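You operate a simulated robot arm through the tools that you are given. There is no shell and no other tool.

Carry out the task below with a simulated robot arm. There is one attempt and no reset: what you move stays moved.

Task
Bleed the short truck's pump and prove that the forks rise.
Fine: it won't lift; three full strokes with the red lever at lower, then pump the forks up 5 cm or more at lift, let them down and leave the lever at neutral; the truck stays where it is.

It is judged by the outcome, as a careful person would: the job done as asked, and still so three seconds after it is handed in. It fails if anything else is knocked over, pushed out of place, dropped, spilled or broken.

Robot
A 7-joint arm with a two-finger parallel gripper, fixed in place. Base frame: the origin is on the floor under the middle of its stand, x ahead of it, y to its left, z up. Lengths are in mm, angles in degrees, forces in N, time in s.
It reaches about 1479 mm from its shoulder. Its first joint turns from -166.0 to 166.0 degrees. Payload 4.4 kg.
The tool frame sits at the grasp point between the pads (the TCP): z along the fingers, y along the line on which they close. The tips reach 23 mm beyond it. The gripper opens to 94 mm. The fingers are 38 mm wide and 10 mm thick; the gripper's body (54 by 96 mm) begins 39 mm behind the TCP.
Orientation is told as [roll, pitch, yaw] about the base's x, y, z axes, in that order, counted from this pose: with the fingers straight down and closing along the base's y, the tool's x points along the base's -x, its y along +y and its z along -z.

Tools
- The arm moves only by the tool play_rows. Its argument "series" is a list of rows, each an object (a shift or turn left out is 0, a gripper value left out holds the last) with "offset": the shift along the tool's x, y, z in mm, a list of three; "angular": the turn, a rotation vector about the tool's x, y, z in degrees, a list of three; "jaw": the gripper command, from -1 (shut) to 1 (fully open), values between in proportion. In form: [{"offset": [tx, ty, tz], "angular": [ax, ay, az], "jaw": jaw}, ...]. A call has 1 to 20 rows; each row shifts and turns the commanded pose from where the row before left it, along the tool's axes as they then stand. Rows are played at 5 a second. More than 50 mm and 8.6 degrees between two rows, or a gripper value outside its range, and nothing of the call is played. A pose out of reach is approached as far as the arm can. The call stops where the force on the tool passes 60 N (or 10 N more than at its start, if that is more) or the arm is blocked; 0.2 s more then pass. Each finger travels about 72 mm/s and halts on what it meets, pressing with about 33 N; the grip force reading is that of the motor and also rises with nothing between the fingers. The clock runs only during rows and for 0.2 s after the last one: add rows that do not move to give the fingers time. It gives the time, the measured TCP pose, the force on the tool (base axes), the opening and the grip force at its end, in the units of the frame above (readings bear some noise), with the torque about the TCP (base axes, N m) and any sound that the robot's microphone picked up, and new pictures: "views" is both (left out), scene, wrist or none.
- Cameras (640 x 400 px; columns grow to the right, rows downward): "scene" is fixed at [227.1, -637, 1628.8]; the picture's right is [0.73, -0.68, 0.00], its down [-0.21, -0.23, -0.95] and it looks along [0.65, 0.69, -0.31] (base axes); focal length 333 px, centre (320, 200). "wrist" rides on the gripper at [86, 16, -74] in the tool frame; the picture's right is [-0.18, 0.98, 0.00], its down [-0.58, -0.11, -0.81] and it looks along [-0.79, -0.15, 0.59] (tool axes); focal length 243 px, centre (320, 200). There is no depth. A picture from a camera that has moved, and an enlarged one, comes with that camera's place and axes in the base frame and with its lens. The place of the scene camera against the robot may be out by one fixed shift of up to 25 mm in any direction.
- inspect(camera, box): a new picture of the part [left, top, right, bottom] of that camera's present view, enlarged. The clock stands still meanwhile.
- finish_job(): hands the job in; it is judged then, once.

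Nothing tells you positions but the pictures and the camera data. Unless the task says otherwise, let go and move clear before handing in.

The tools are called as a command line: name --argument value ..., lists and objects as JSON in quotes. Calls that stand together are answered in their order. play_rows: Moves the arm, as the interface text tells. Its arguments: {"type":"object","properties":{"series":{"type":"array"},"views":{"type":"string","enum":["both","scene","wrist","none"]}},"required":["series"]} The other tools are called the same way: inspect (camera, box) takes an enlarged picture of a part of a camera's view; finish_job () hands the job in.

At the start:

```text
clock: 0.0
position: [712.3, 192.7, 1420.7]
ee_rot: [0.0, 0.0, -0.1]
force: [-0.6, 0.0, -0.1]
ft_torque: [0.03, 0.0, 0.04]
opening: 94.1
finger_force: 0.0
```

scene: 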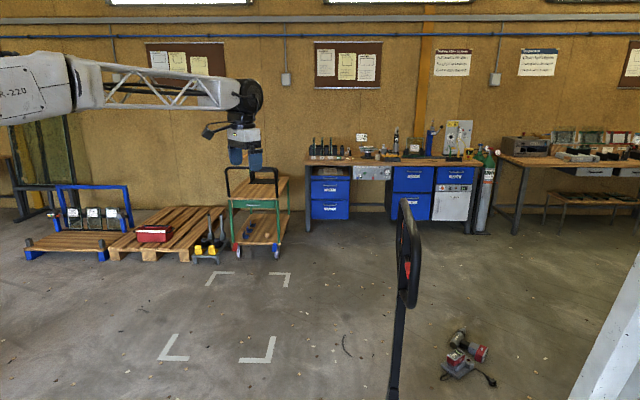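
wrist: 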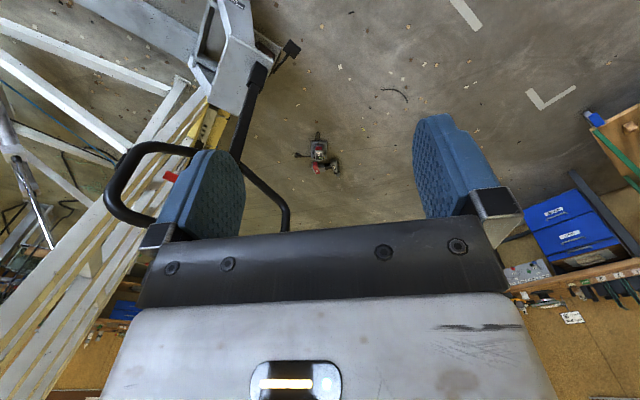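

I see a black loop handle with a red lever near the middle of the scene picture, and possibly more than one truck in the wrist view. I'll look closer before moving anything.

inspect --camera "scene" --box '[340, 180, 480, 400]'

inspect --camera "wrist" --box '[0, 0, 320, 300]'

inspect --camera "scene" --box '[0, 160, 320, 360]'

inspect --camera "scene" --box '[300, 100, 640, 300]'

```text
1.82 times, centred on (410, 290) of scene
camera zoom: at [227.1, -637.0, 1628.8], right [0.73, -0.68, 0.0], down [-0.21, -0.23, -0.95], along [0.65, 0.69, -0.31], focal length 606 px, centre (156, 36)
```

zoom: 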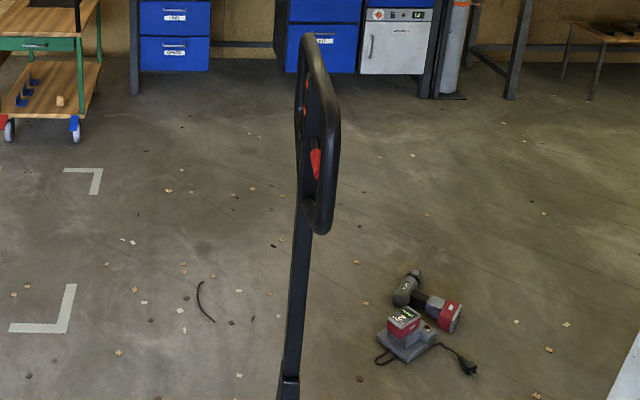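

```text
1.33 times, centred on (160, 150) of wrist
camera zoom: at [625.3, 209.5, 1495.0], right [0.18, 0.98, 0.0], down [0.58, -0.11, 0.81], along [0.79, -0.15, -0.59], focal length 324 px, centre (533, 267)
```

zoom: 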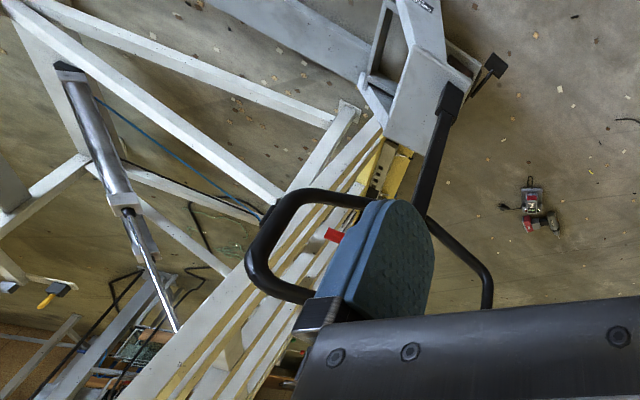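

```text
2.00 times, centred on (160, 260) of scene
camera zoom: at [227.1, -637.0, 1628.8], right [0.73, -0.68, 0.0], down [-0.21, -0.23, -0.95], along [0.65, 0.69, -0.31], focal length 667 px, centre (640, 80)
```

zoom: 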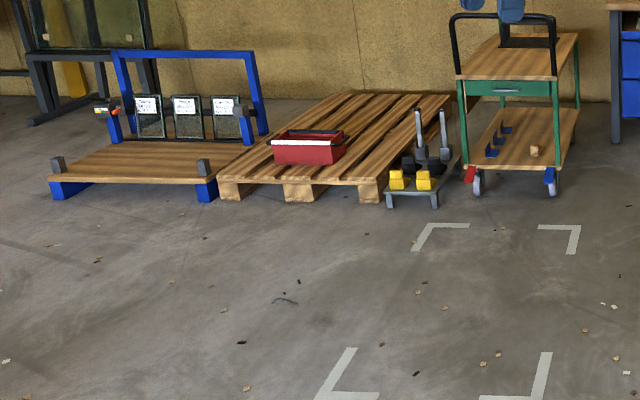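

```text
1.88 times, centred on (470, 200) of scene
camera zoom: at [227.1, -637.0, 1628.8], right [0.73, -0.68, 0.0], down [-0.21, -0.23, -0.95], along [0.65, 0.69, -0.31], focal length 628 px, centre (38, 200)
```

zoom: 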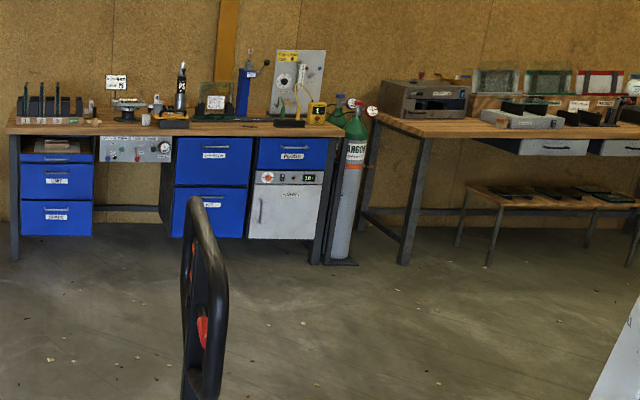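

The truck's tiller appears to stand near (970, -200), with a red lever in its loop at a height of about 1140. I'll turn the gripper in place so the wrist camera looks that way.

play_rows --series '[{"angular": [0, 0, 8]}, {"angular": [0, 0, 8]}, {"angular": [0, 0, 8]}, {"angular": [0, 0, 8]}, {"angular": [0, 0, 8]}, {"angular": [0, 0, 8]}, {"angular": [0, 0, 8]}, {}]'

```text
clock: 1.8
position: [711.8, 193.4, 1421.6]
ee_rot: [-0.1, 0.1, -56.1]
force: [-0.7, -0.6, 0.5]
ft_torque: [0.02, 0.0, 0.01]
opening: 94.1
finger_force: 0.0
camera wrist: at [677.1, 274.2, 1495.2], right [0.92, 0.4, 0.0], down [0.23, -0.54, 0.81], along [0.32, -0.74, -0.59], focal length 243 px, centre (320, 200)
```

scene: 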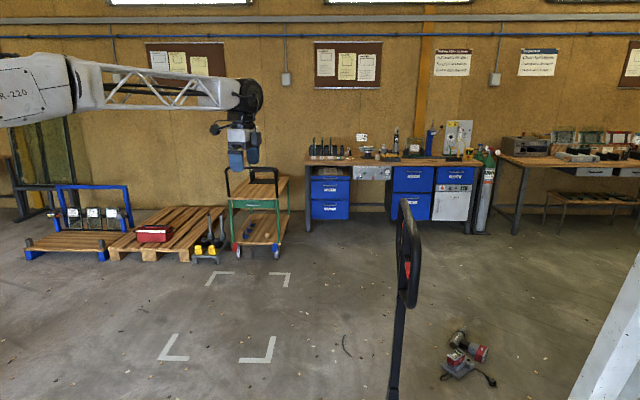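
wrist: 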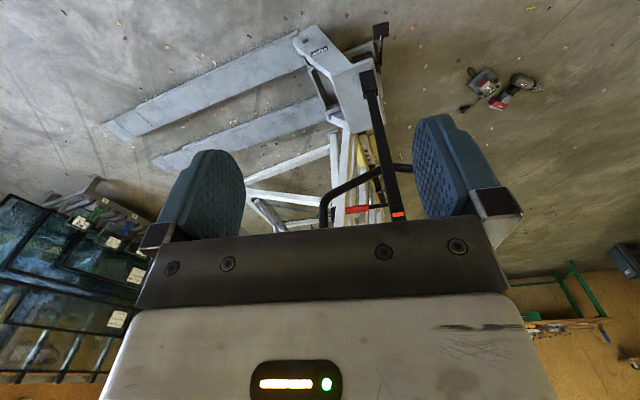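

inspect --camera "wrist" --box '[80, 0, 560, 240]'

inspect --camera "wrist" --box '[280, 20, 440, 230]'

```text
1.33 times, centred on (320, 120) of wrist
camera zoom: at [677.1, 274.2, 1495.2], right [0.92, 0.4, 0.0], down [0.23, -0.54, 0.81], along [0.32, -0.74, -0.59], focal length 324 px, centre (320, 307)
```

zoom: 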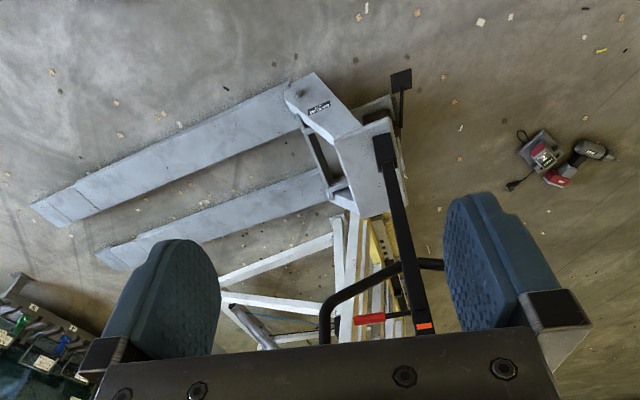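

```text
1.90 times, centred on (360, 125) of wrist
camera zoom: at [677.1, 274.2, 1495.2], right [0.92, 0.4, 0.0], down [0.23, -0.54, 0.81], along [0.32, -0.74, -0.59], focal length 462 px, centre (244, 343)
```

zoom: 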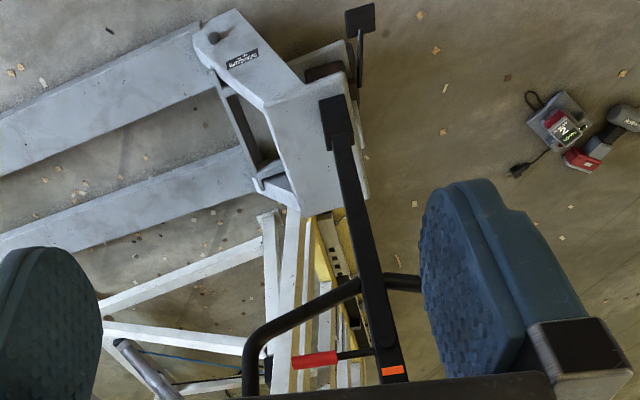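

The truck's body is near (1050, -170), its forks run toward -x,-y, and the tiller loop looks turned sideways. I'll rise to get a clearer view over the gripper.

play_rows --series '[{"offset": [0, 0, -50]}, {"offset": [0, 0, -50]}, {"offset": [0, 0, -50]}, {"offset": [0, 0, -50]}, {"offset": [0, 0, -50]}, {}]'

inspect --camera "wrist" --box '[200, 0, 480, 240]'

```text
clock: 3.2
position: [710.7, 192.2, 1671.5]
ee_rot: [0.0, 0.1, -56.1]
force: [0.5, 0.6, 0.8]
ft_torque: [0.01, 0.0, 0.01]
opening: 94.1
finger_force: 0.0
camera wrist: at [676.3, 273.6, 1745.8], right [0.92, 0.4, 0.0], down [0.23, -0.54, 0.81], along [0.32, -0.74, -0.59], focal length 243 px, centre (320, 200)
```

scene: 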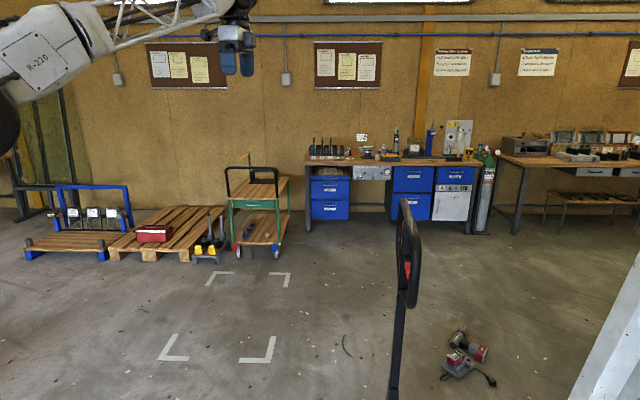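
wrist: 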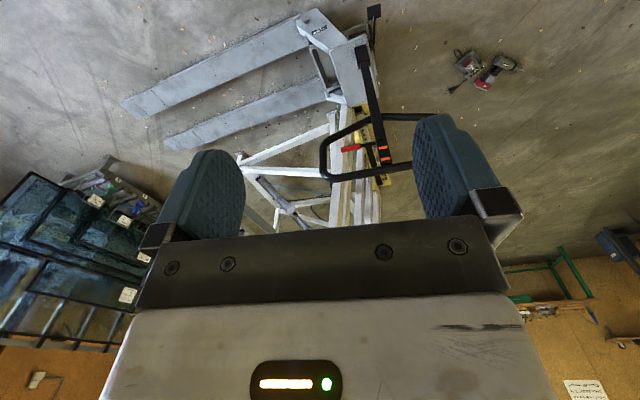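

```text
1.67 times, centred on (340, 120) of wrist
camera zoom: at [676.3, 273.6, 1745.8], right [0.92, 0.4, 0.0], down [0.23, -0.54, 0.81], along [0.32, -0.74, -0.59], focal length 404 px, centre (287, 333)
```

zoom: 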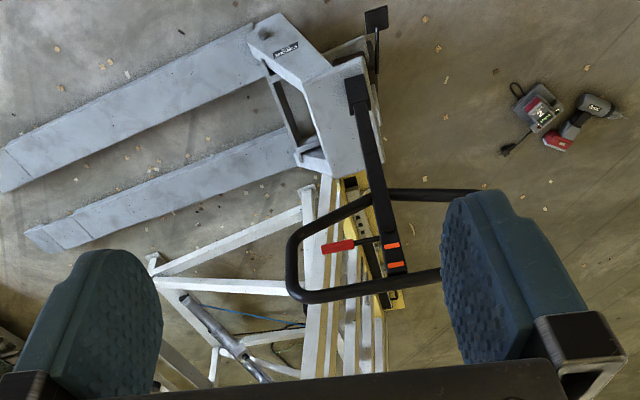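

inspect --camera "wrist" --box '[310, 90, 420, 200]'

inspect --camera "scene" --box '[370, 190, 440, 330]'

```text
3.64 times, centred on (365, 145) of wrist
camera zoom: at [676.3, 273.6, 1745.8], right [0.92, 0.4, 0.0], down [0.23, -0.54, 0.81], along [0.32, -0.74, -0.59], focal length 882 px, centre (156, 400)
```

zoom: 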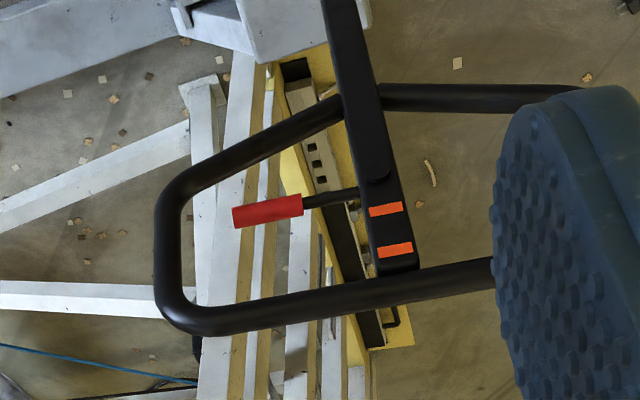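

```text
2.86 times, centred on (405, 260) of scene
camera zoom: at [227.1, -637.0, 1628.8], right [0.73, -0.68, 0.0], down [-0.21, -0.23, -0.95], along [0.65, 0.69, -0.31], focal length 953 px, centre (77, 29)
```

zoom: 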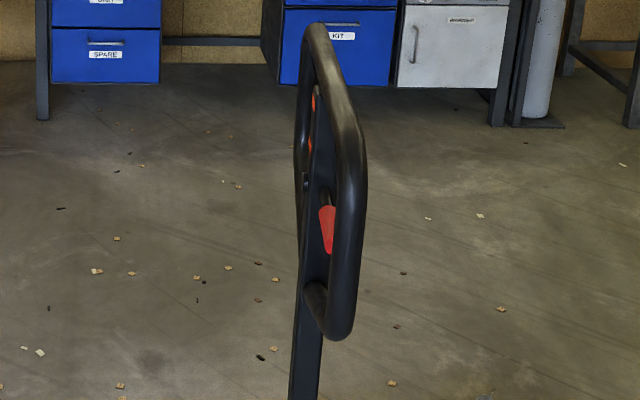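

The loop is a trapezoid about 410 mm wide, standing in a vertical plane parallel to the forks, with the red lever about 120 mm long inside it. I'll move closer to read the orange marks and the lever's position.

play_rows --series '[{"offset": [-24.5, 4.8, 36.7]}, {"offset": [-24.5, 4.8, 36.7]}, {"offset": [-24.5, 4.8, 36.7]}, {"offset": [-24.5, 4.8, 36.7]}, {"offset": [-24.5, 4.8, 36.7]}, {"offset": [-24.5, 4.8, 36.7]}, {}]'

inspect --camera "wrist" --box '[240, 60, 440, 200]'

inspect --camera "wrist" --box '[180, 0, 420, 140]'

```text
clock: 4.8
position: [817.9, 86.6, 1449.6]
ee_rot: [0.0, -0.1, -56.0]
force: [-0.1, 0.2, -1.3]
ft_torque: [-0.01, 0.04, -0.01]
opening: 94.0
finger_force: 0.0
camera wrist: at [782.7, 167.5, 1523.9], right [0.92, 0.4, 0.0], down [0.24, -0.54, 0.81], along [0.32, -0.74, -0.59], focal length 243 px, centre (320, 200)
```

scene: 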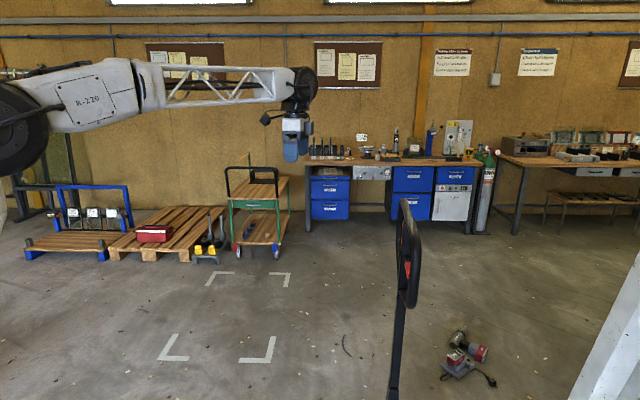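
wrist: 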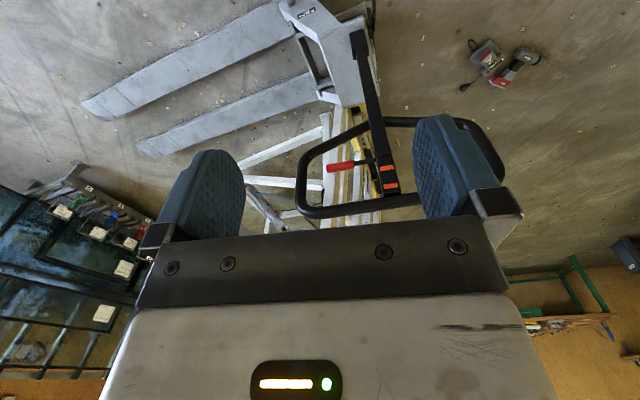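

```text
2.86 times, centred on (340, 130) of wrist
camera zoom: at [782.7, 167.5, 1523.9], right [0.92, 0.4, 0.0], down [0.24, -0.54, 0.81], along [0.32, -0.74, -0.59], focal length 693 px, centre (263, 400)
```

zoom: 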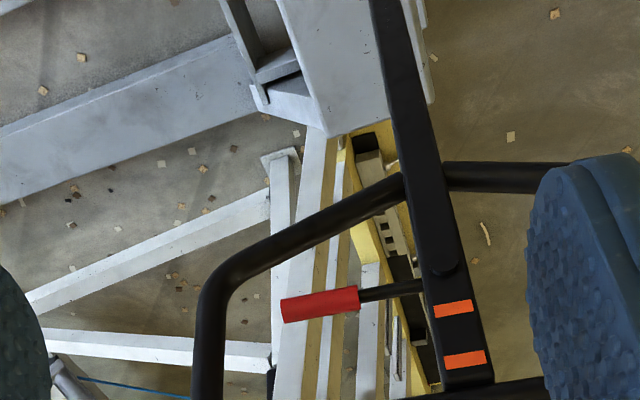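

```text
2.67 times, centred on (300, 70) of wrist
camera zoom: at [782.7, 167.5, 1523.9], right [0.92, 0.4, 0.0], down [0.24, -0.54, 0.81], along [0.32, -0.74, -0.59], focal length 647 px, centre (373, 547)
```

zoom: 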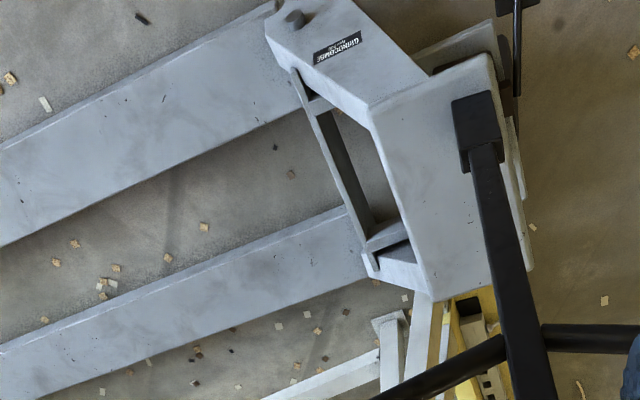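

inspect --camera "scene" --box '[425, 40, 565, 90]'

inspect --camera "scene" --box '[310, 35, 390, 95]'

inspect --camera "wrist" --box '[355, 130, 415, 210]'

inspect --camera "wrist" --box '[0, 100, 200, 340]'

```text
4.57 times, centred on (495, 65) of scene
camera zoom: at [227.1, -637.0, 1628.8], right [0.73, -0.68, 0.0], down [-0.21, -0.23, -0.95], along [0.65, 0.69, -0.31], focal length 1524 px, centre (-480, 817)
```

zoom: 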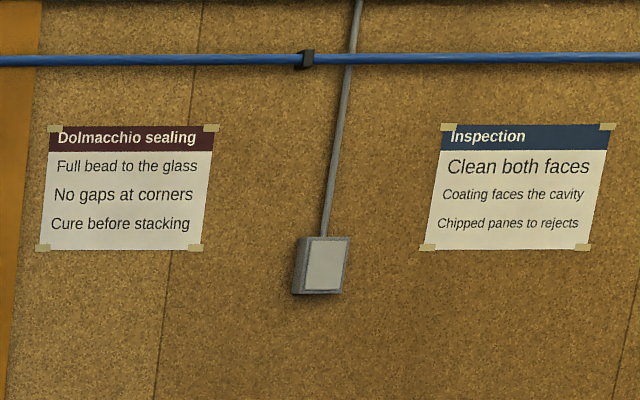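

```text
6.67 times, centred on (350, 65) of scene
camera zoom: at [227.1, -637.0, 1628.8], right [0.73, -0.68, 0.0], down [-0.21, -0.23, -0.95], along [0.65, 0.69, -0.31], focal length 2223 px, centre (120, 1100)
```

zoom: 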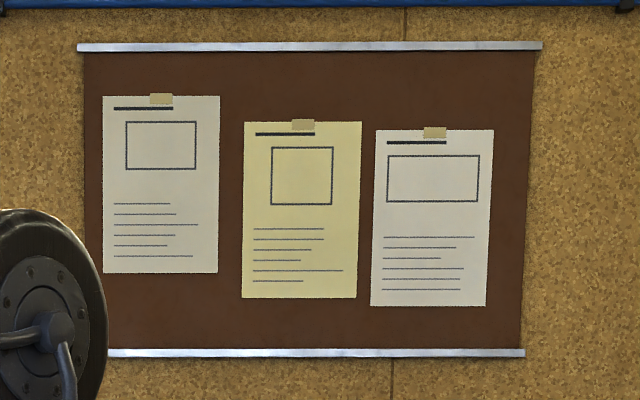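

```text
5.00 times, centred on (385, 170) of wrist
camera zoom: at [782.7, 167.5, 1523.9], right [0.92, 0.4, 0.0], down [0.24, -0.54, 0.81], along [0.32, -0.74, -0.59], focal length 1213 px, centre (-5, 350)
```

zoom: 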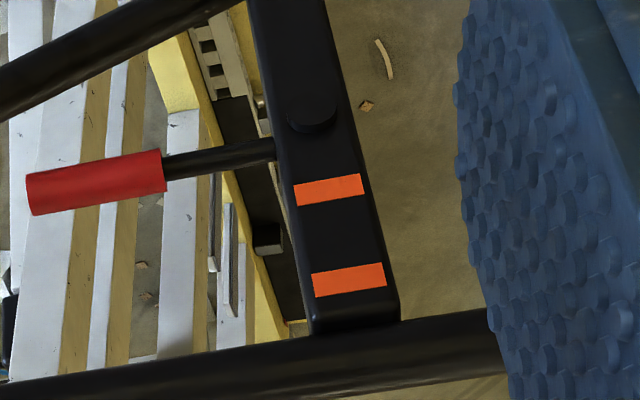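

```text
1.67 times, centred on (100, 220) of wrist
camera zoom: at [782.7, 167.5, 1523.9], right [0.92, 0.4, 0.0], down [0.24, -0.54, 0.81], along [0.32, -0.74, -0.59], focal length 404 px, centre (687, 167)
```

zoom: 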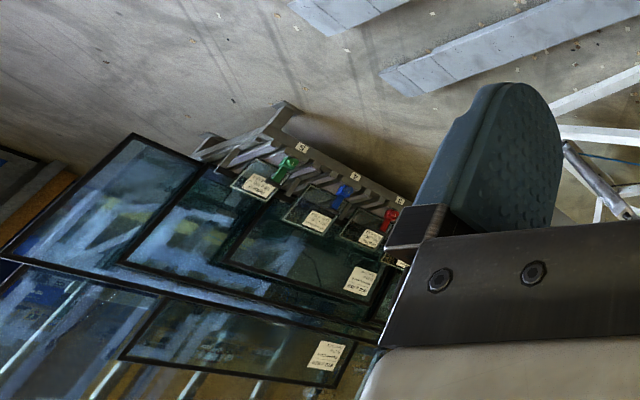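

The lever sits roughly square to the upright pole (probably neutral), and its pivot is at about (1065, -125, 1125). Next I'll back off toward the robot's left and lower, so I can see the tiller's base, its pivot and the truck's body from the side.

play_rows --series '[{"offset": [30.7, -6.25, 33.3]}, {"offset": [30.7, -6.25, 33.3]}, {"offset": [30.7, -6.25, 33.3]}, {"offset": [30.7, -6.25, 33.3]}, {"offset": [30.7, -6.25, 33.3]}, {"offset": [30.7, -6.25, 33.3]}, {"offset": [30.7, -6.25, 33.3]}, {"offset": [30.7, -6.25, 33.3]}, {"offset": [30.7, -6.25, 33.3]}, {"offset": [30.7, -6.25, 33.3]}, {"offset": [30.7, -6.25, 33.3]}, {"offset": [30.7, -6.25, 33.3]}, {"angular": [0, 0, -7.33]}, {"angular": [0, 0, -7.33]}, {"angular": [0, 0, -7.33]}, {"angular": [0, -8.33, 0]}, {"angular": [0, -8.33, 0]}, {"angular": [0, -8.33, 0]}, {}]'

```text
clock: 8.8
position: [550.4, 350.6, 1050.3]
ee_rot: [0.0, -25.1, -34.0]
force: [0.8, -0.1, -0.3]
ft_torque: [0.01, 0.02, 0.0]
opening: 93.8
finger_force: 0.1
camera wrist: at [468.1, 426.1, 1081.4], right [0.69, 0.72, 0.08], down [0.09, -0.19, 0.98], along [0.72, -0.66, -0.2], focal length 243 px, centre (320, 200)
```

scene: 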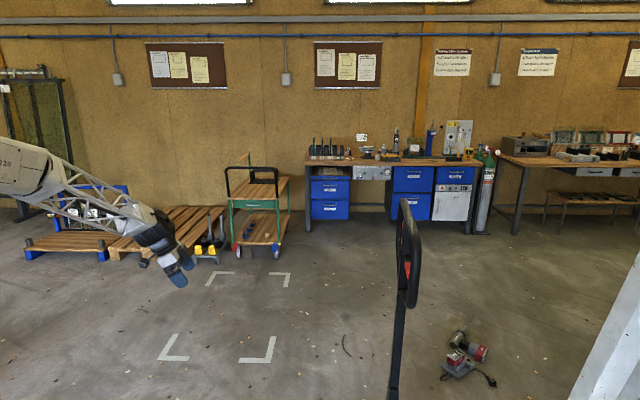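
wrist: 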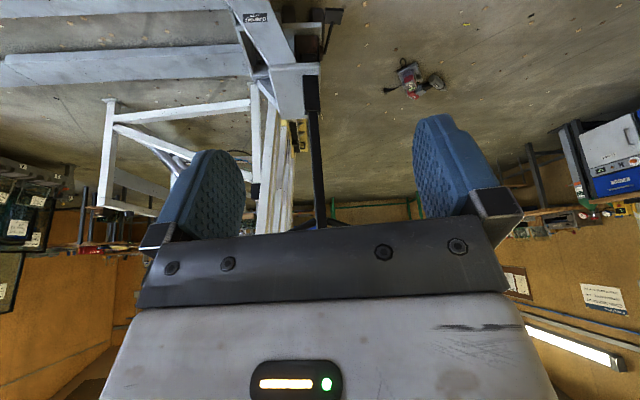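

inspect --camera "wrist" --box '[200, 0, 440, 150]'

inspect --camera "wrist" --box '[240, 0, 360, 75]'

inspect --camera "wrist" --box '[0, 0, 280, 240]'

```text
2.67 times, centred on (320, 75) of wrist
camera zoom: at [468.1, 426.1, 1081.4], right [0.69, 0.72, 0.08], down [0.09, -0.19, 0.98], along [0.72, -0.66, -0.2], focal length 647 px, centre (320, 533)
```

zoom: 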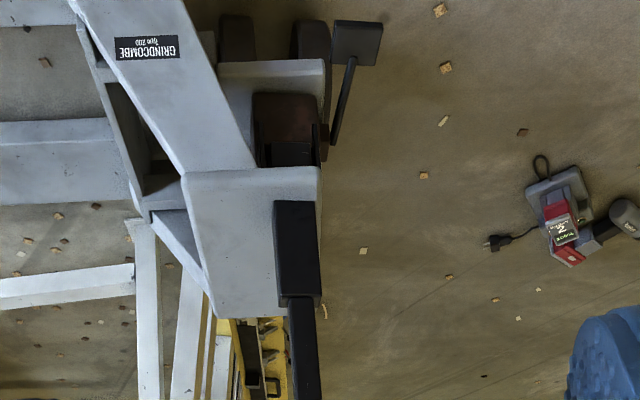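

```text
5.33 times, centred on (300, 38) of wrist
camera zoom: at [468.1, 426.1, 1081.4], right [0.69, 0.72, 0.08], down [0.09, -0.19, 0.98], along [0.72, -0.66, -0.2], focal length 1294 px, centre (427, 1067)
```

zoom: 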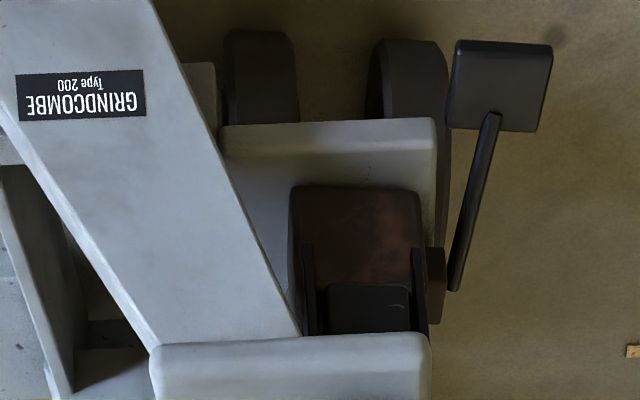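

```text
1.67 times, centred on (140, 120) of wrist
camera zoom: at [468.1, 426.1, 1081.4], right [0.69, 0.72, 0.08], down [0.09, -0.19, 0.98], along [0.72, -0.66, -0.2], focal length 404 px, centre (620, 333)
```

zoom: 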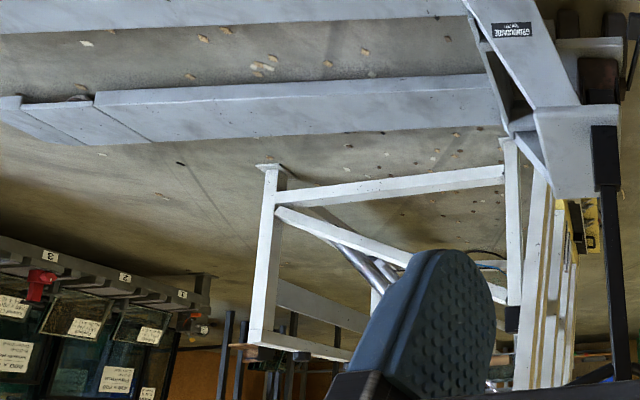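

The body is marked "GRINDCOMBE Type 200" and its wheels are turned sideways. The tiller therefore swings down toward the robot, along (-0.7, +0.7), from a pivot at a height of about 400. I'll turn the gripper so its closing line is normal to the loop and watch the arm's posture.

play_rows --series '[{"angular": [0, 8.33, 0]}, {"angular": [0, 8.33, 0]}, {"angular": [0, 8.4, 0]}, {"angular": [0, 0, -7.9]}, {"angular": [0, 0, -7.9]}, {"angular": [0, 0, -7.9]}, {"angular": [0, 0, -7.9]}, {"angular": [0, 0, -7.9]}, {"angular": [0, 0, -7.9]}, {"angular": [0, 0, -7.9]}, {"angular": [0, 0, -7.9]}, {"angular": [0, 0, -7.9]}, {"angular": [0, 0, -7.9]}, {}]'

```text
clock: 11.8
position: [548.6, 351.5, 1049.7]
ee_rot: [0.1, 0.0, 45.0]
force: [-0.1, -1.1, -0.5]
ft_torque: [0.01, 0.0, -0.01]
opening: 93.9
finger_force: 0.0
camera wrist: at [478.0, 301.6, 1125.1], right [-0.57, 0.82, 0.0], down [0.49, 0.33, 0.81], along [0.66, 0.46, -0.59], focal length 243 px, centre (320, 200)
```

scene: 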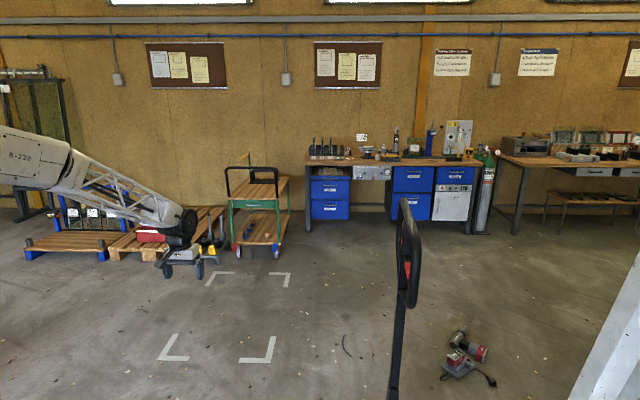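
wrist: 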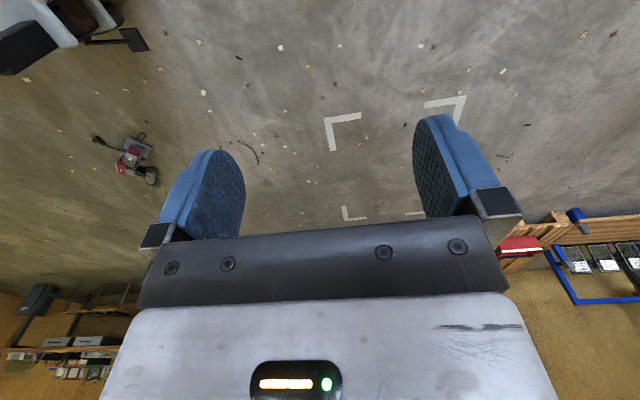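

The floor below is clear, and the pedal sticks out toward this side, which confirms the operator's side. I'll now tip the gripper to point horizontally at the loop.

play_rows --series '[{"angular": [8.2, 0, 0]}, {"angular": [8.2, 0, 0]}, {"angular": [8.2, 0, 0]}, {"angular": [8.2, 0, 0]}, {"angular": [8.2, 0, 0]}, {"angular": [8.2, 0, 0]}, {"angular": [8.2, 0, 0]}, {"angular": [8.2, 0, 0]}, {"angular": [8.2, 0, 0]}, {"angular": [8.2, 0, 0]}, {"angular": [8, 0, 0]}, {}]'

```text
clock: 14.4
position: [548.7, 350.5, 1051.3]
ee_rot: [-90.0, 0.0, 45.0]
force: [0.1, 0.2, 0.7]
ft_torque: [-0.04, 0.01, 0.01]
opening: 93.9
finger_force: 0.1
camera wrist: at [436.5, 342.9, 1034.4], right [0.13, 0.13, -0.98], down [-0.16, 0.98, 0.11], along [0.98, 0.14, 0.15], focal length 243 px, centre (320, 200)
```

scene: 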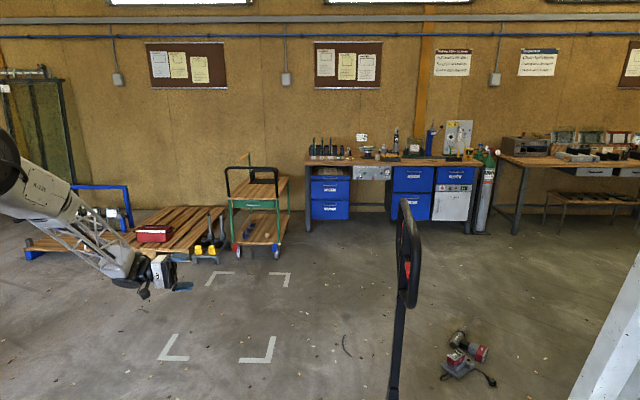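
wrist: 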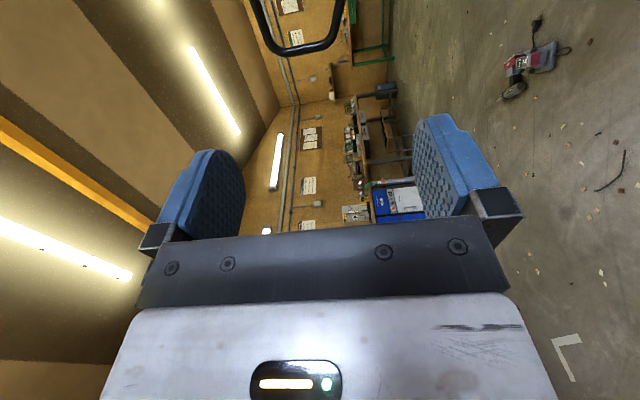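

The horizontal pose is reachable. I'll move to about 200 mm in front of the red lever, level with it.

play_rows --series '[{"offset": [6.5, -6, 46.3]}, {"offset": [6.5, -6, 46.3]}, {"offset": [6.5, -6, 46.3]}, {"offset": [6.5, -6, 46.3]}, {"offset": [6.5, -6, 46.3]}, {"offset": [6.5, -6, 46.3]}, {"offset": [6.5, -6, 46.3]}, {"offset": [6.5, -6, 46.3]}, {"offset": [6.5, -6, 46.3]}, {"offset": [6.5, -6, 46.3]}, {"offset": [6.5, -6, 46.3]}, {}]'

inspect --camera "scene" --box '[340, 180, 480, 320]'

```text
clock: 17.0
position: [858.4, -62.1, 1116.3]
ee_rot: [-89.9, 0.1, 45.1]
force: [-0.6, -0.4, 0.7]
ft_torque: [-0.01, 0.01, 0.0]
opening: 93.9
finger_force: 0.1
camera wrist: at [746.4, -70.0, 1100.7], right [0.13, 0.13, -0.98], down [-0.16, 0.98, 0.11], along [0.98, 0.14, 0.15], focal length 243 px, centre (320, 200)
```

scene: 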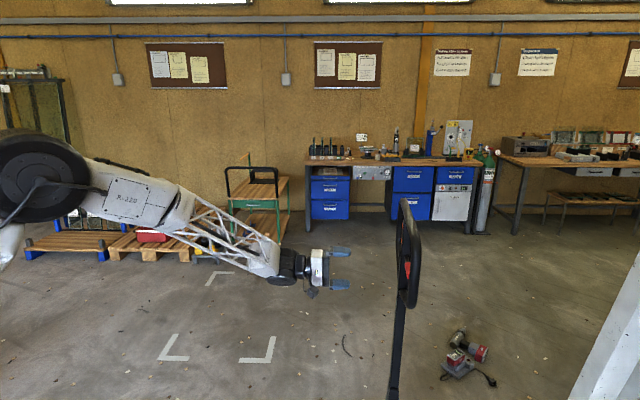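
wrist: 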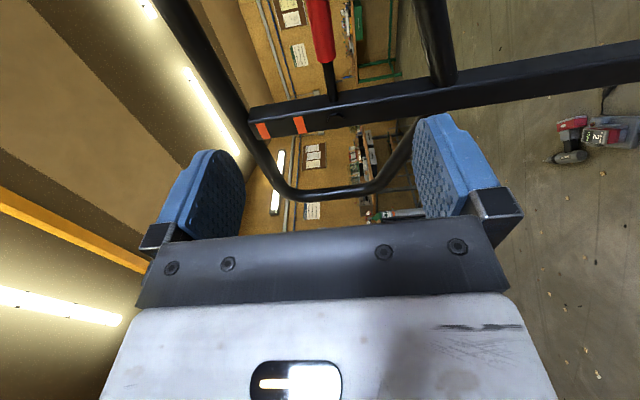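

```text
2.86 times, centred on (410, 250) of scene
camera zoom: at [227.1, -637.0, 1628.8], right [0.73, -0.68, 0.0], down [-0.21, -0.23, -0.95], along [0.65, 0.69, -0.31], focal length 953 px, centre (63, 57)
```

zoom: 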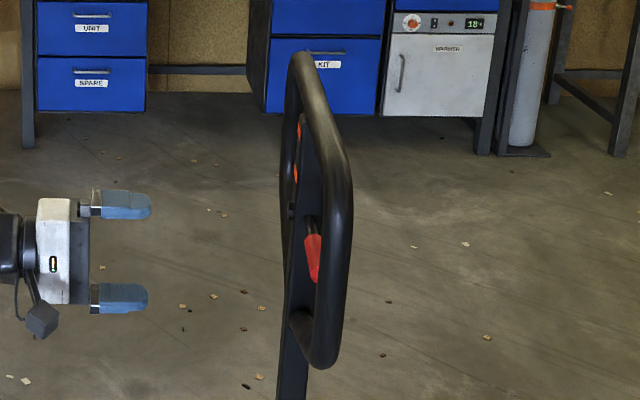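

The lever lies horizontal at z≈1114, halfway between the open fingers. I'll slide in so the fingers straddle the red grip, above and below it.

play_rows --series '[{"offset": [0, 0, 45]}, {"offset": [0, 0, 45]}, {"offset": [0, 0, 45]}, {"offset": [0, 0, 45]}, {}]'

inspect --camera "scene" --box '[340, 180, 480, 320]'

```text
clock: 18.2
position: [986.5, -187.8, 1114.2]
ee_rot: [-89.9, 0.0, 45.1]
force: [0.2, -0.2, -0.2]
ft_torque: [0.02, 0.02, 0.07]
opening: 94.2
finger_force: 0.1
camera wrist: at [872.8, -195.4, 1099.8], right [0.13, 0.13, -0.98], down [-0.16, 0.98, 0.11], along [0.98, 0.14, 0.15], focal length 243 px, centre (320, 200)
```

scene: 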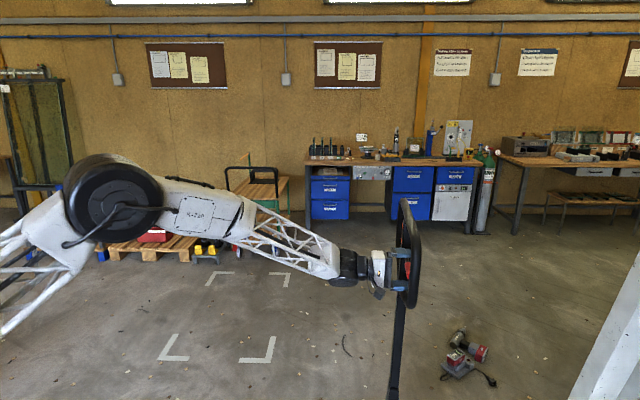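
wrist: 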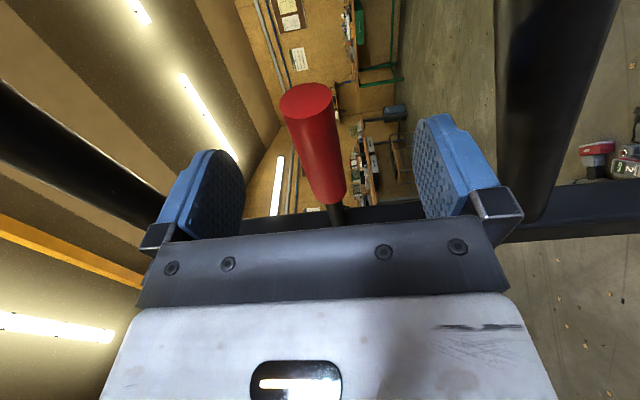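

```text
2.86 times, centred on (410, 250) of scene
camera zoom: at [227.1, -637.0, 1628.8], right [0.73, -0.68, 0.0], down [-0.21, -0.23, -0.95], along [0.65, 0.69, -0.31], focal length 953 px, centre (63, 57)
```

zoom: 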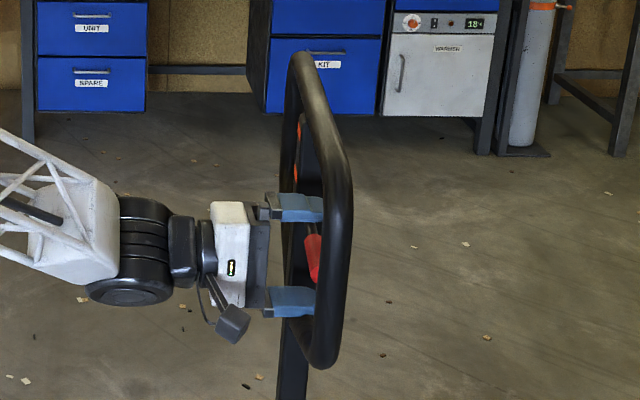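

The red grip is between the fingers. I'll advance a little more, narrow the jaws to a loose fit, then look.

play_rows --series '[{"offset": [0, 0, 15]}, {"jaw": -0.2}, {}, {}]'

```text
clock: 19.2
position: [996.3, -197.6, 1116.7]
ee_rot: [-89.9, -0.1, 45.0]
force: [0.1, -0.3, -0.9]
ft_torque: [0.03, 0.02, -0.01]
opening: 37.5
finger_force: 0.0
camera wrist: at [883.3, -205.2, 1099.8], right [0.13, 0.13, -0.98], down [-0.16, 0.98, 0.11], along [0.98, 0.14, 0.15], focal length 243 px, centre (320, 200)
```

scene: 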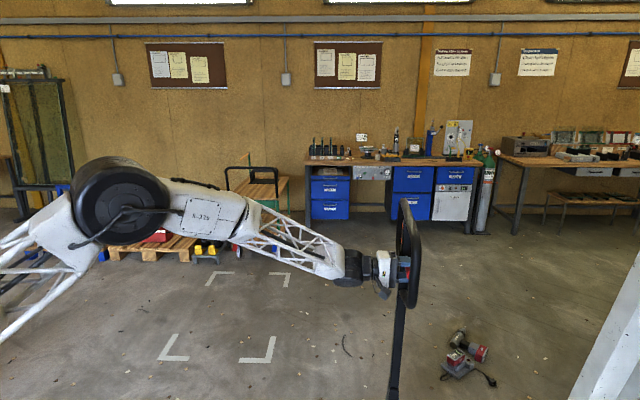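
wrist: 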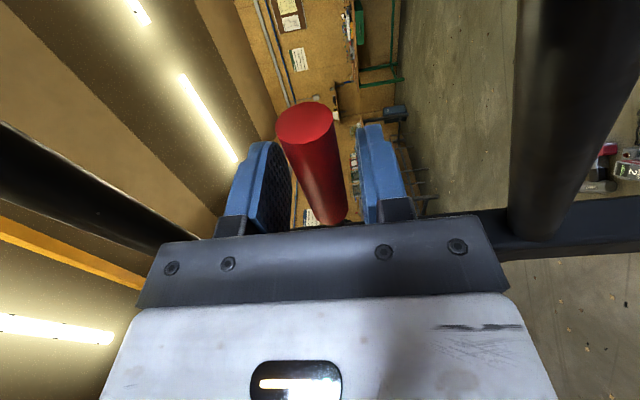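

The jaws fit loosely around the grip. I'll raise the lever gently, on the usual convention that lever up means lower, and watch the force and any sound.

play_rows --series '[{"offset": [0, -8, 0]}, {"offset": [0, -8, 0]}, {"offset": [0, -8, 0]}, {}]'

```text
clock: 20.2
position: [997.3, -197.1, 1139.1]
ee_rot: [-89.9, 0.1, 44.9]
force: [0.8, -0.1, -0.6]
ft_torque: [-0.01, -0.01, 0.02]
opening: 37.9
finger_force: 0.0
camera wrist: at [883.6, -205.6, 1123.8], right [0.13, 0.13, -0.98], down [-0.16, 0.98, 0.11], along [0.98, 0.14, 0.15], focal length 243 px, centre (320, 200)
```

scene: 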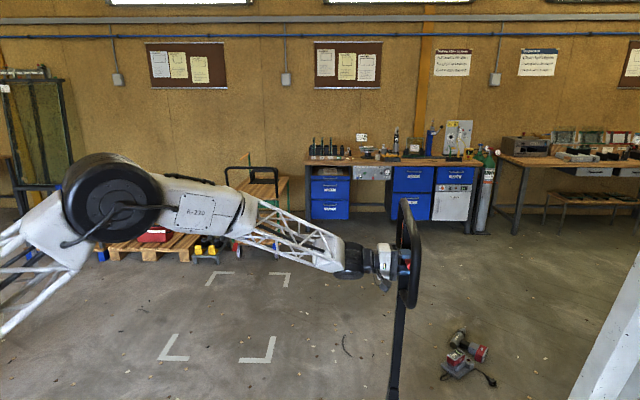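
wrist: 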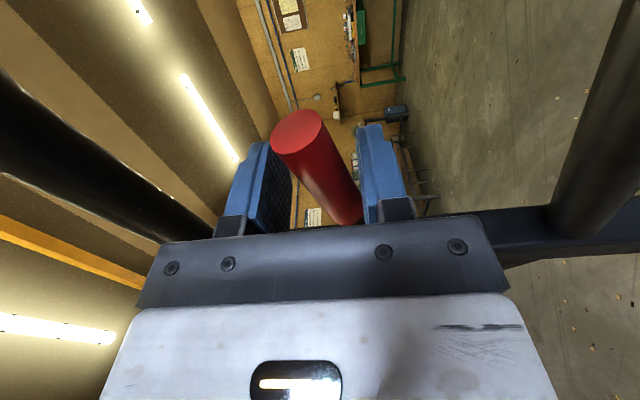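

play_rows --series '[{"angular": [0, 0, -6]}, {"offset": [0, -7, 0], "angular": [0, 0, -4]}, {"offset": [0, -7, 0], "angular": [0, 0, -4]}, {"offset": [0, -7, 0], "angular": [0, 0, -4]}, {}]'

```text
clock: 21.4
position: [999.6, -195.0, 1160.1]
ee_rot: [-89.9, 18.2, 45.1]
force: [-0.5, 0.0, -0.3]
ft_torque: [0.0, 0.01, 0.0]
opening: 37.9
finger_force: 0.1
camera wrist: at [885.5, -203.9, 1172.4], right [-0.09, -0.09, -0.99], down [-0.16, 0.98, -0.08], along [0.98, 0.15, -0.11], focal length 243 px, centre (320, 200)
```

scene: 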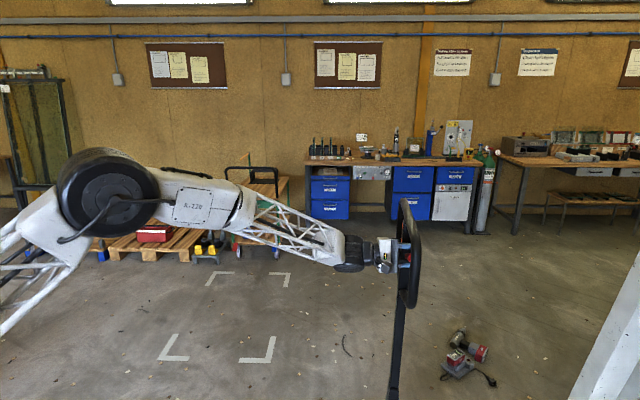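
wrist: 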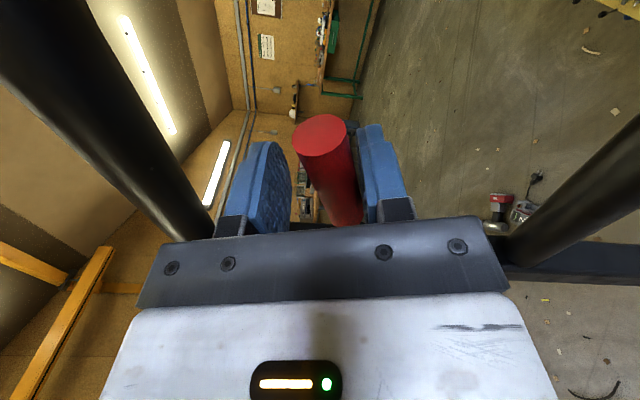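

play_rows --series '[{"offset": [0, -7, 0], "angular": [0, 0, -4]}, {"offset": [0, -7, 0], "angular": [0, 0, -4]}, {}]'

```text
clock: 22.2
position: [1003.7, -191.9, 1169.5]
ee_rot: [-89.8, 26.1, 45.1]
force: [-0.5, 4.6, -39.6]
ft_torque: [0.86, -0.82, -0.05]
opening: 52.9
finger_force: 17.5
camera wrist: at [891.0, -198.8, 1193.8], right [-0.19, -0.19, -0.96], down [-0.17, 0.97, -0.15], along [0.97, 0.13, -0.22], focal length 243 px, centre (320, 200)
```

scene: 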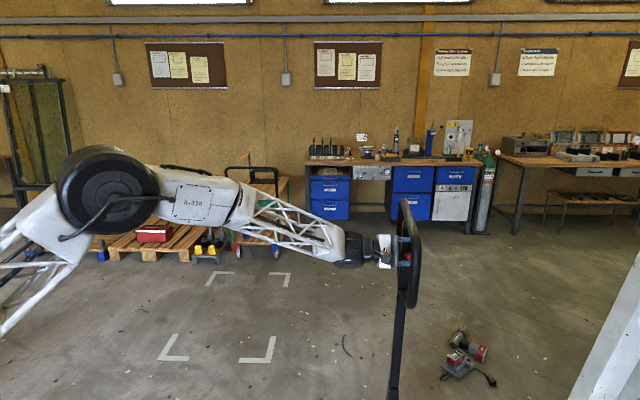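
wrist: 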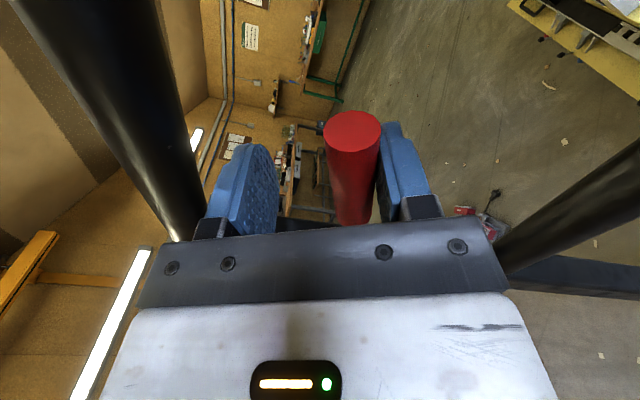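

The lever has met its upper stop at about 20°. I'll back off at once to relieve the force and see whether the lever stays.

play_rows --series '[{"offset": [0, 8, 0], "jaw": 0.0}, {"offset": [0, 6, 0]}, {}]'

inspect --camera "scene" --box '[340, 180, 480, 320]'

```text
clock: 23.0
position: [1000.4, -196.9, 1162.4]
ee_rot: [-89.9, 25.9, 45.0]
force: [-0.4, 0.7, -0.3]
ft_torque: [0.02, -0.01, -0.01]
opening: 47.0
finger_force: 0.0
camera wrist: at [886.5, -203.3, 1185.5], right [-0.19, -0.19, -0.96], down [-0.17, 0.97, -0.16], along [0.97, 0.13, -0.21], focal length 243 px, centre (320, 200)
```

scene: 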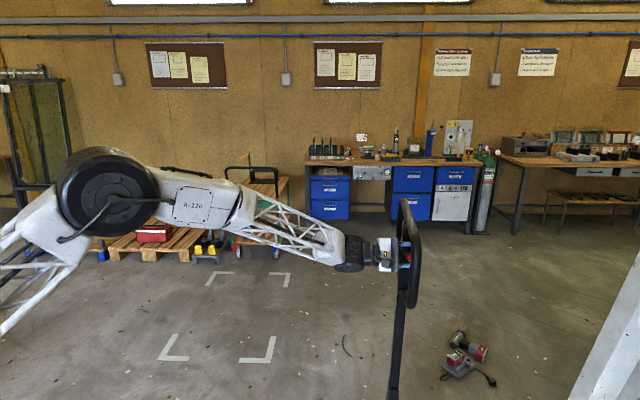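
wrist: 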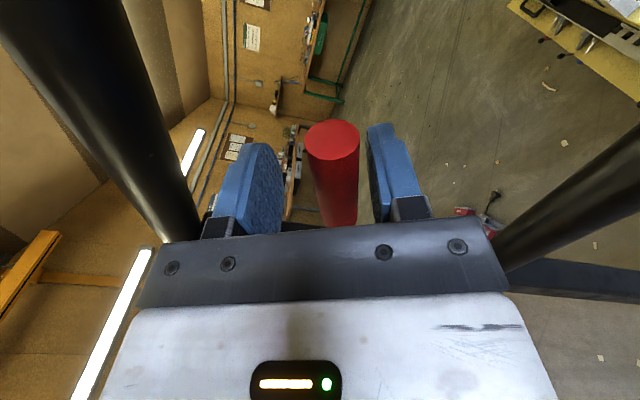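

```text
2.86 times, centred on (410, 250) of scene
camera zoom: at [227.1, -637.0, 1628.8], right [0.73, -0.68, 0.0], down [-0.21, -0.23, -0.95], along [0.65, 0.69, -0.31], focal length 953 px, centre (63, 57)
```

zoom: 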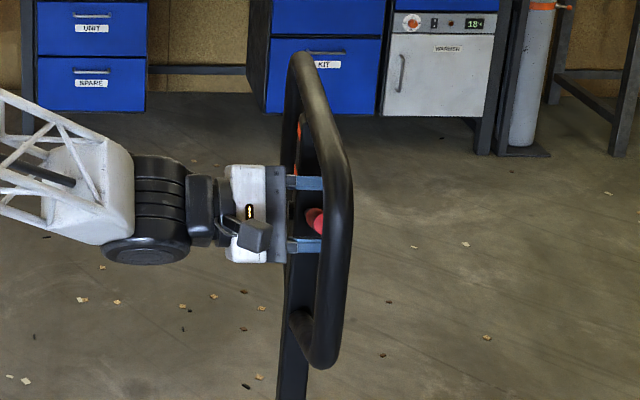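

The lever stays up on its own with clear gaps at the fingers. I'll withdraw straight back and turn the gripper to point down for the pumping grip on the loop's top bar.

play_rows --series '[{"offset": [0, 0, -47.5]}, {"offset": [0, 0, -47.5]}, {"offset": [0, 0, -47.5]}, {"offset": [0, 0, -47.5], "jaw": 1}, {"angular": [0, 0, 6.5]}, {"angular": [0, 0, 6.5]}, {"angular": [0, 0, 6.5]}, {"angular": [0, 0, 6.5]}, {}]'

inspect --camera "scene" --box '[340, 180, 480, 320]'

```text
clock: 25.0
position: [864.6, -62.1, 1161.3]
ee_rot: [-89.9, -0.1, 45.0]
force: [0.3, 0.0, 0.6]
ft_torque: [-0.01, -0.01, -0.03]
opening: 93.9
finger_force: 0.0
camera wrist: at [751.4, -69.7, 1145.0], right [0.13, 0.13, -0.98], down [-0.16, 0.98, 0.11], along [0.98, 0.14, 0.15], focal length 243 px, centre (320, 200)
```

scene: 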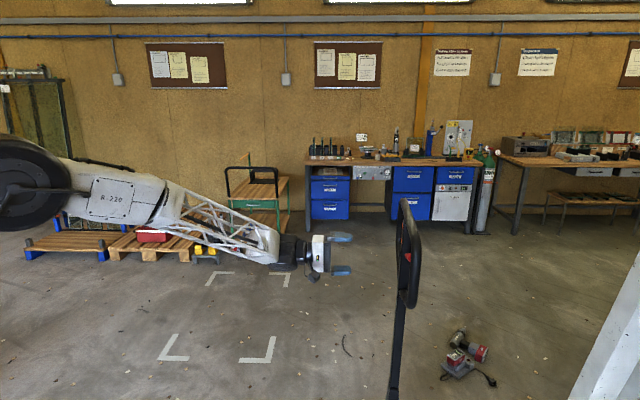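
wrist: 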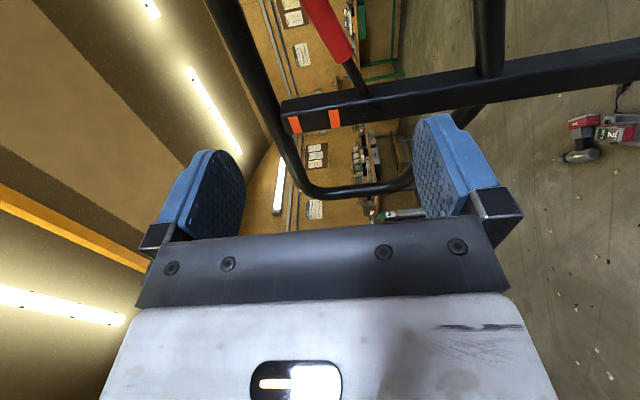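

```text
2.86 times, centred on (410, 250) of scene
camera zoom: at [227.1, -637.0, 1628.8], right [0.73, -0.68, 0.0], down [-0.21, -0.23, -0.95], along [0.65, 0.69, -0.31], focal length 953 px, centre (63, 57)
```

zoom: 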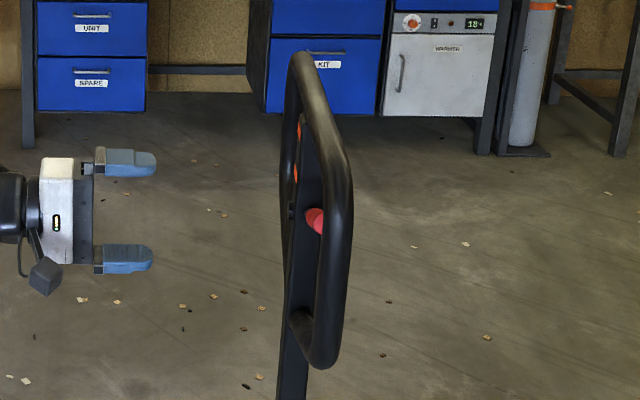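

The lever is clearly tipped up now. I'll turn the gripper down and rise above the loop.

play_rows --series '[{"angular": [-8.2, 0, 0]}, {"angular": [-8.2, 0, 0]}, {"angular": [-8.2, 0, 0]}, {"angular": [-8.2, 0, 0]}, {"angular": [-8.2, 0, 0]}, {"angular": [-8.2, 0, 0]}, {"angular": [-8.2, 0, 0]}, {"angular": [-8.2, 0, 0]}, {"angular": [-8.2, 0, 0]}, {"angular": [-8.2, 0, 0]}, {"angular": [-7.9, 0, 0]}, {"offset": [0, 0, -45]}, {"offset": [0, 0, -45]}, {"offset": [0, 0, -45]}, {"offset": [0, 0, -45]}, {"offset": [0, 0, -45]}, {}]' --views "scene"

```text
clock: 28.6
position: [864.8, -61.9, 1385.7]
ee_rot: [0.0, 0.1, 45.0]
force: [0.1, -0.5, -0.6]
ft_torque: [-0.02, 0.0, -0.02]
opening: 94.1
finger_force: 0.0
```

scene: 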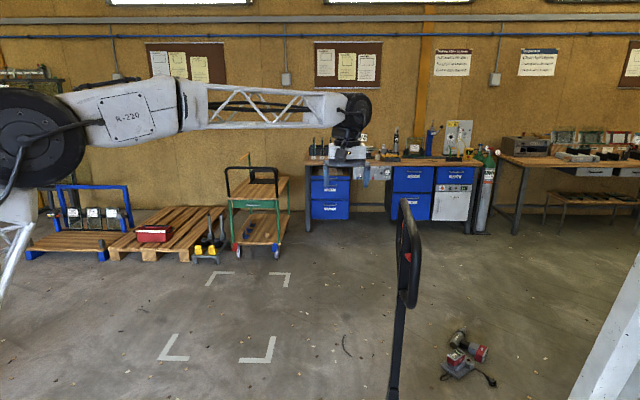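

play_rows --series '[{"offset": [-19.4, -38.6, 0]}, {"offset": [-19.4, -38.6, 0]}, {"offset": [-19.4, -38.6, 0]}, {"offset": [-19.4, -38.6, 0]}, {"offset": [-19.4, -38.6, 0]}, {}]'

```text
clock: 30.0
position: [1071.4, -130.1, 1387.1]
ee_rot: [0.0, 0.0, 45.1]
force: [0.2, 0.6, 0.0]
ft_torque: [0.0, 0.04, 0.03]
opening: 94.0
finger_force: 0.0
camera wrist: at [999.5, -179.0, 1461.7], right [-0.56, 0.83, 0.0], down [0.49, 0.33, 0.81], along [0.67, 0.45, -0.59], focal length 243 px, centre (320, 200)
```

scene: 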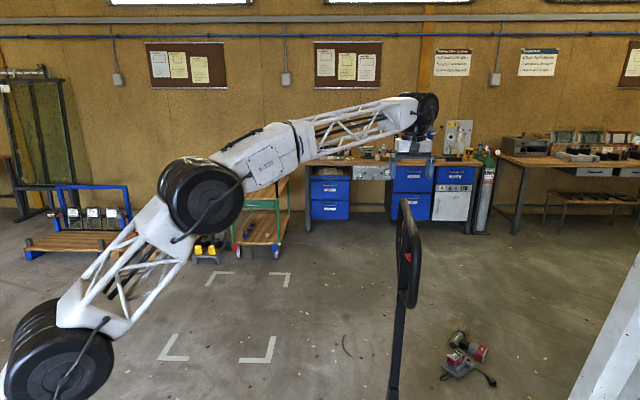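
wrist: 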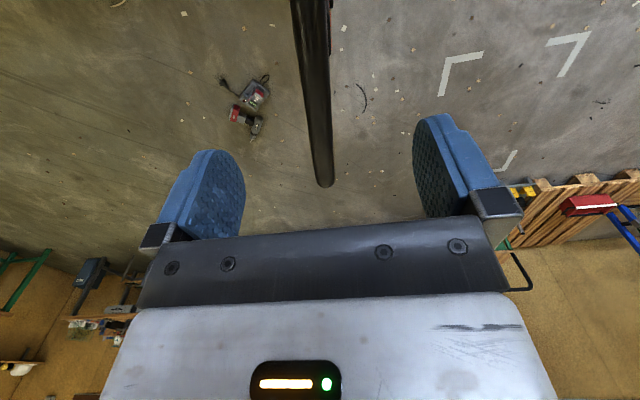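

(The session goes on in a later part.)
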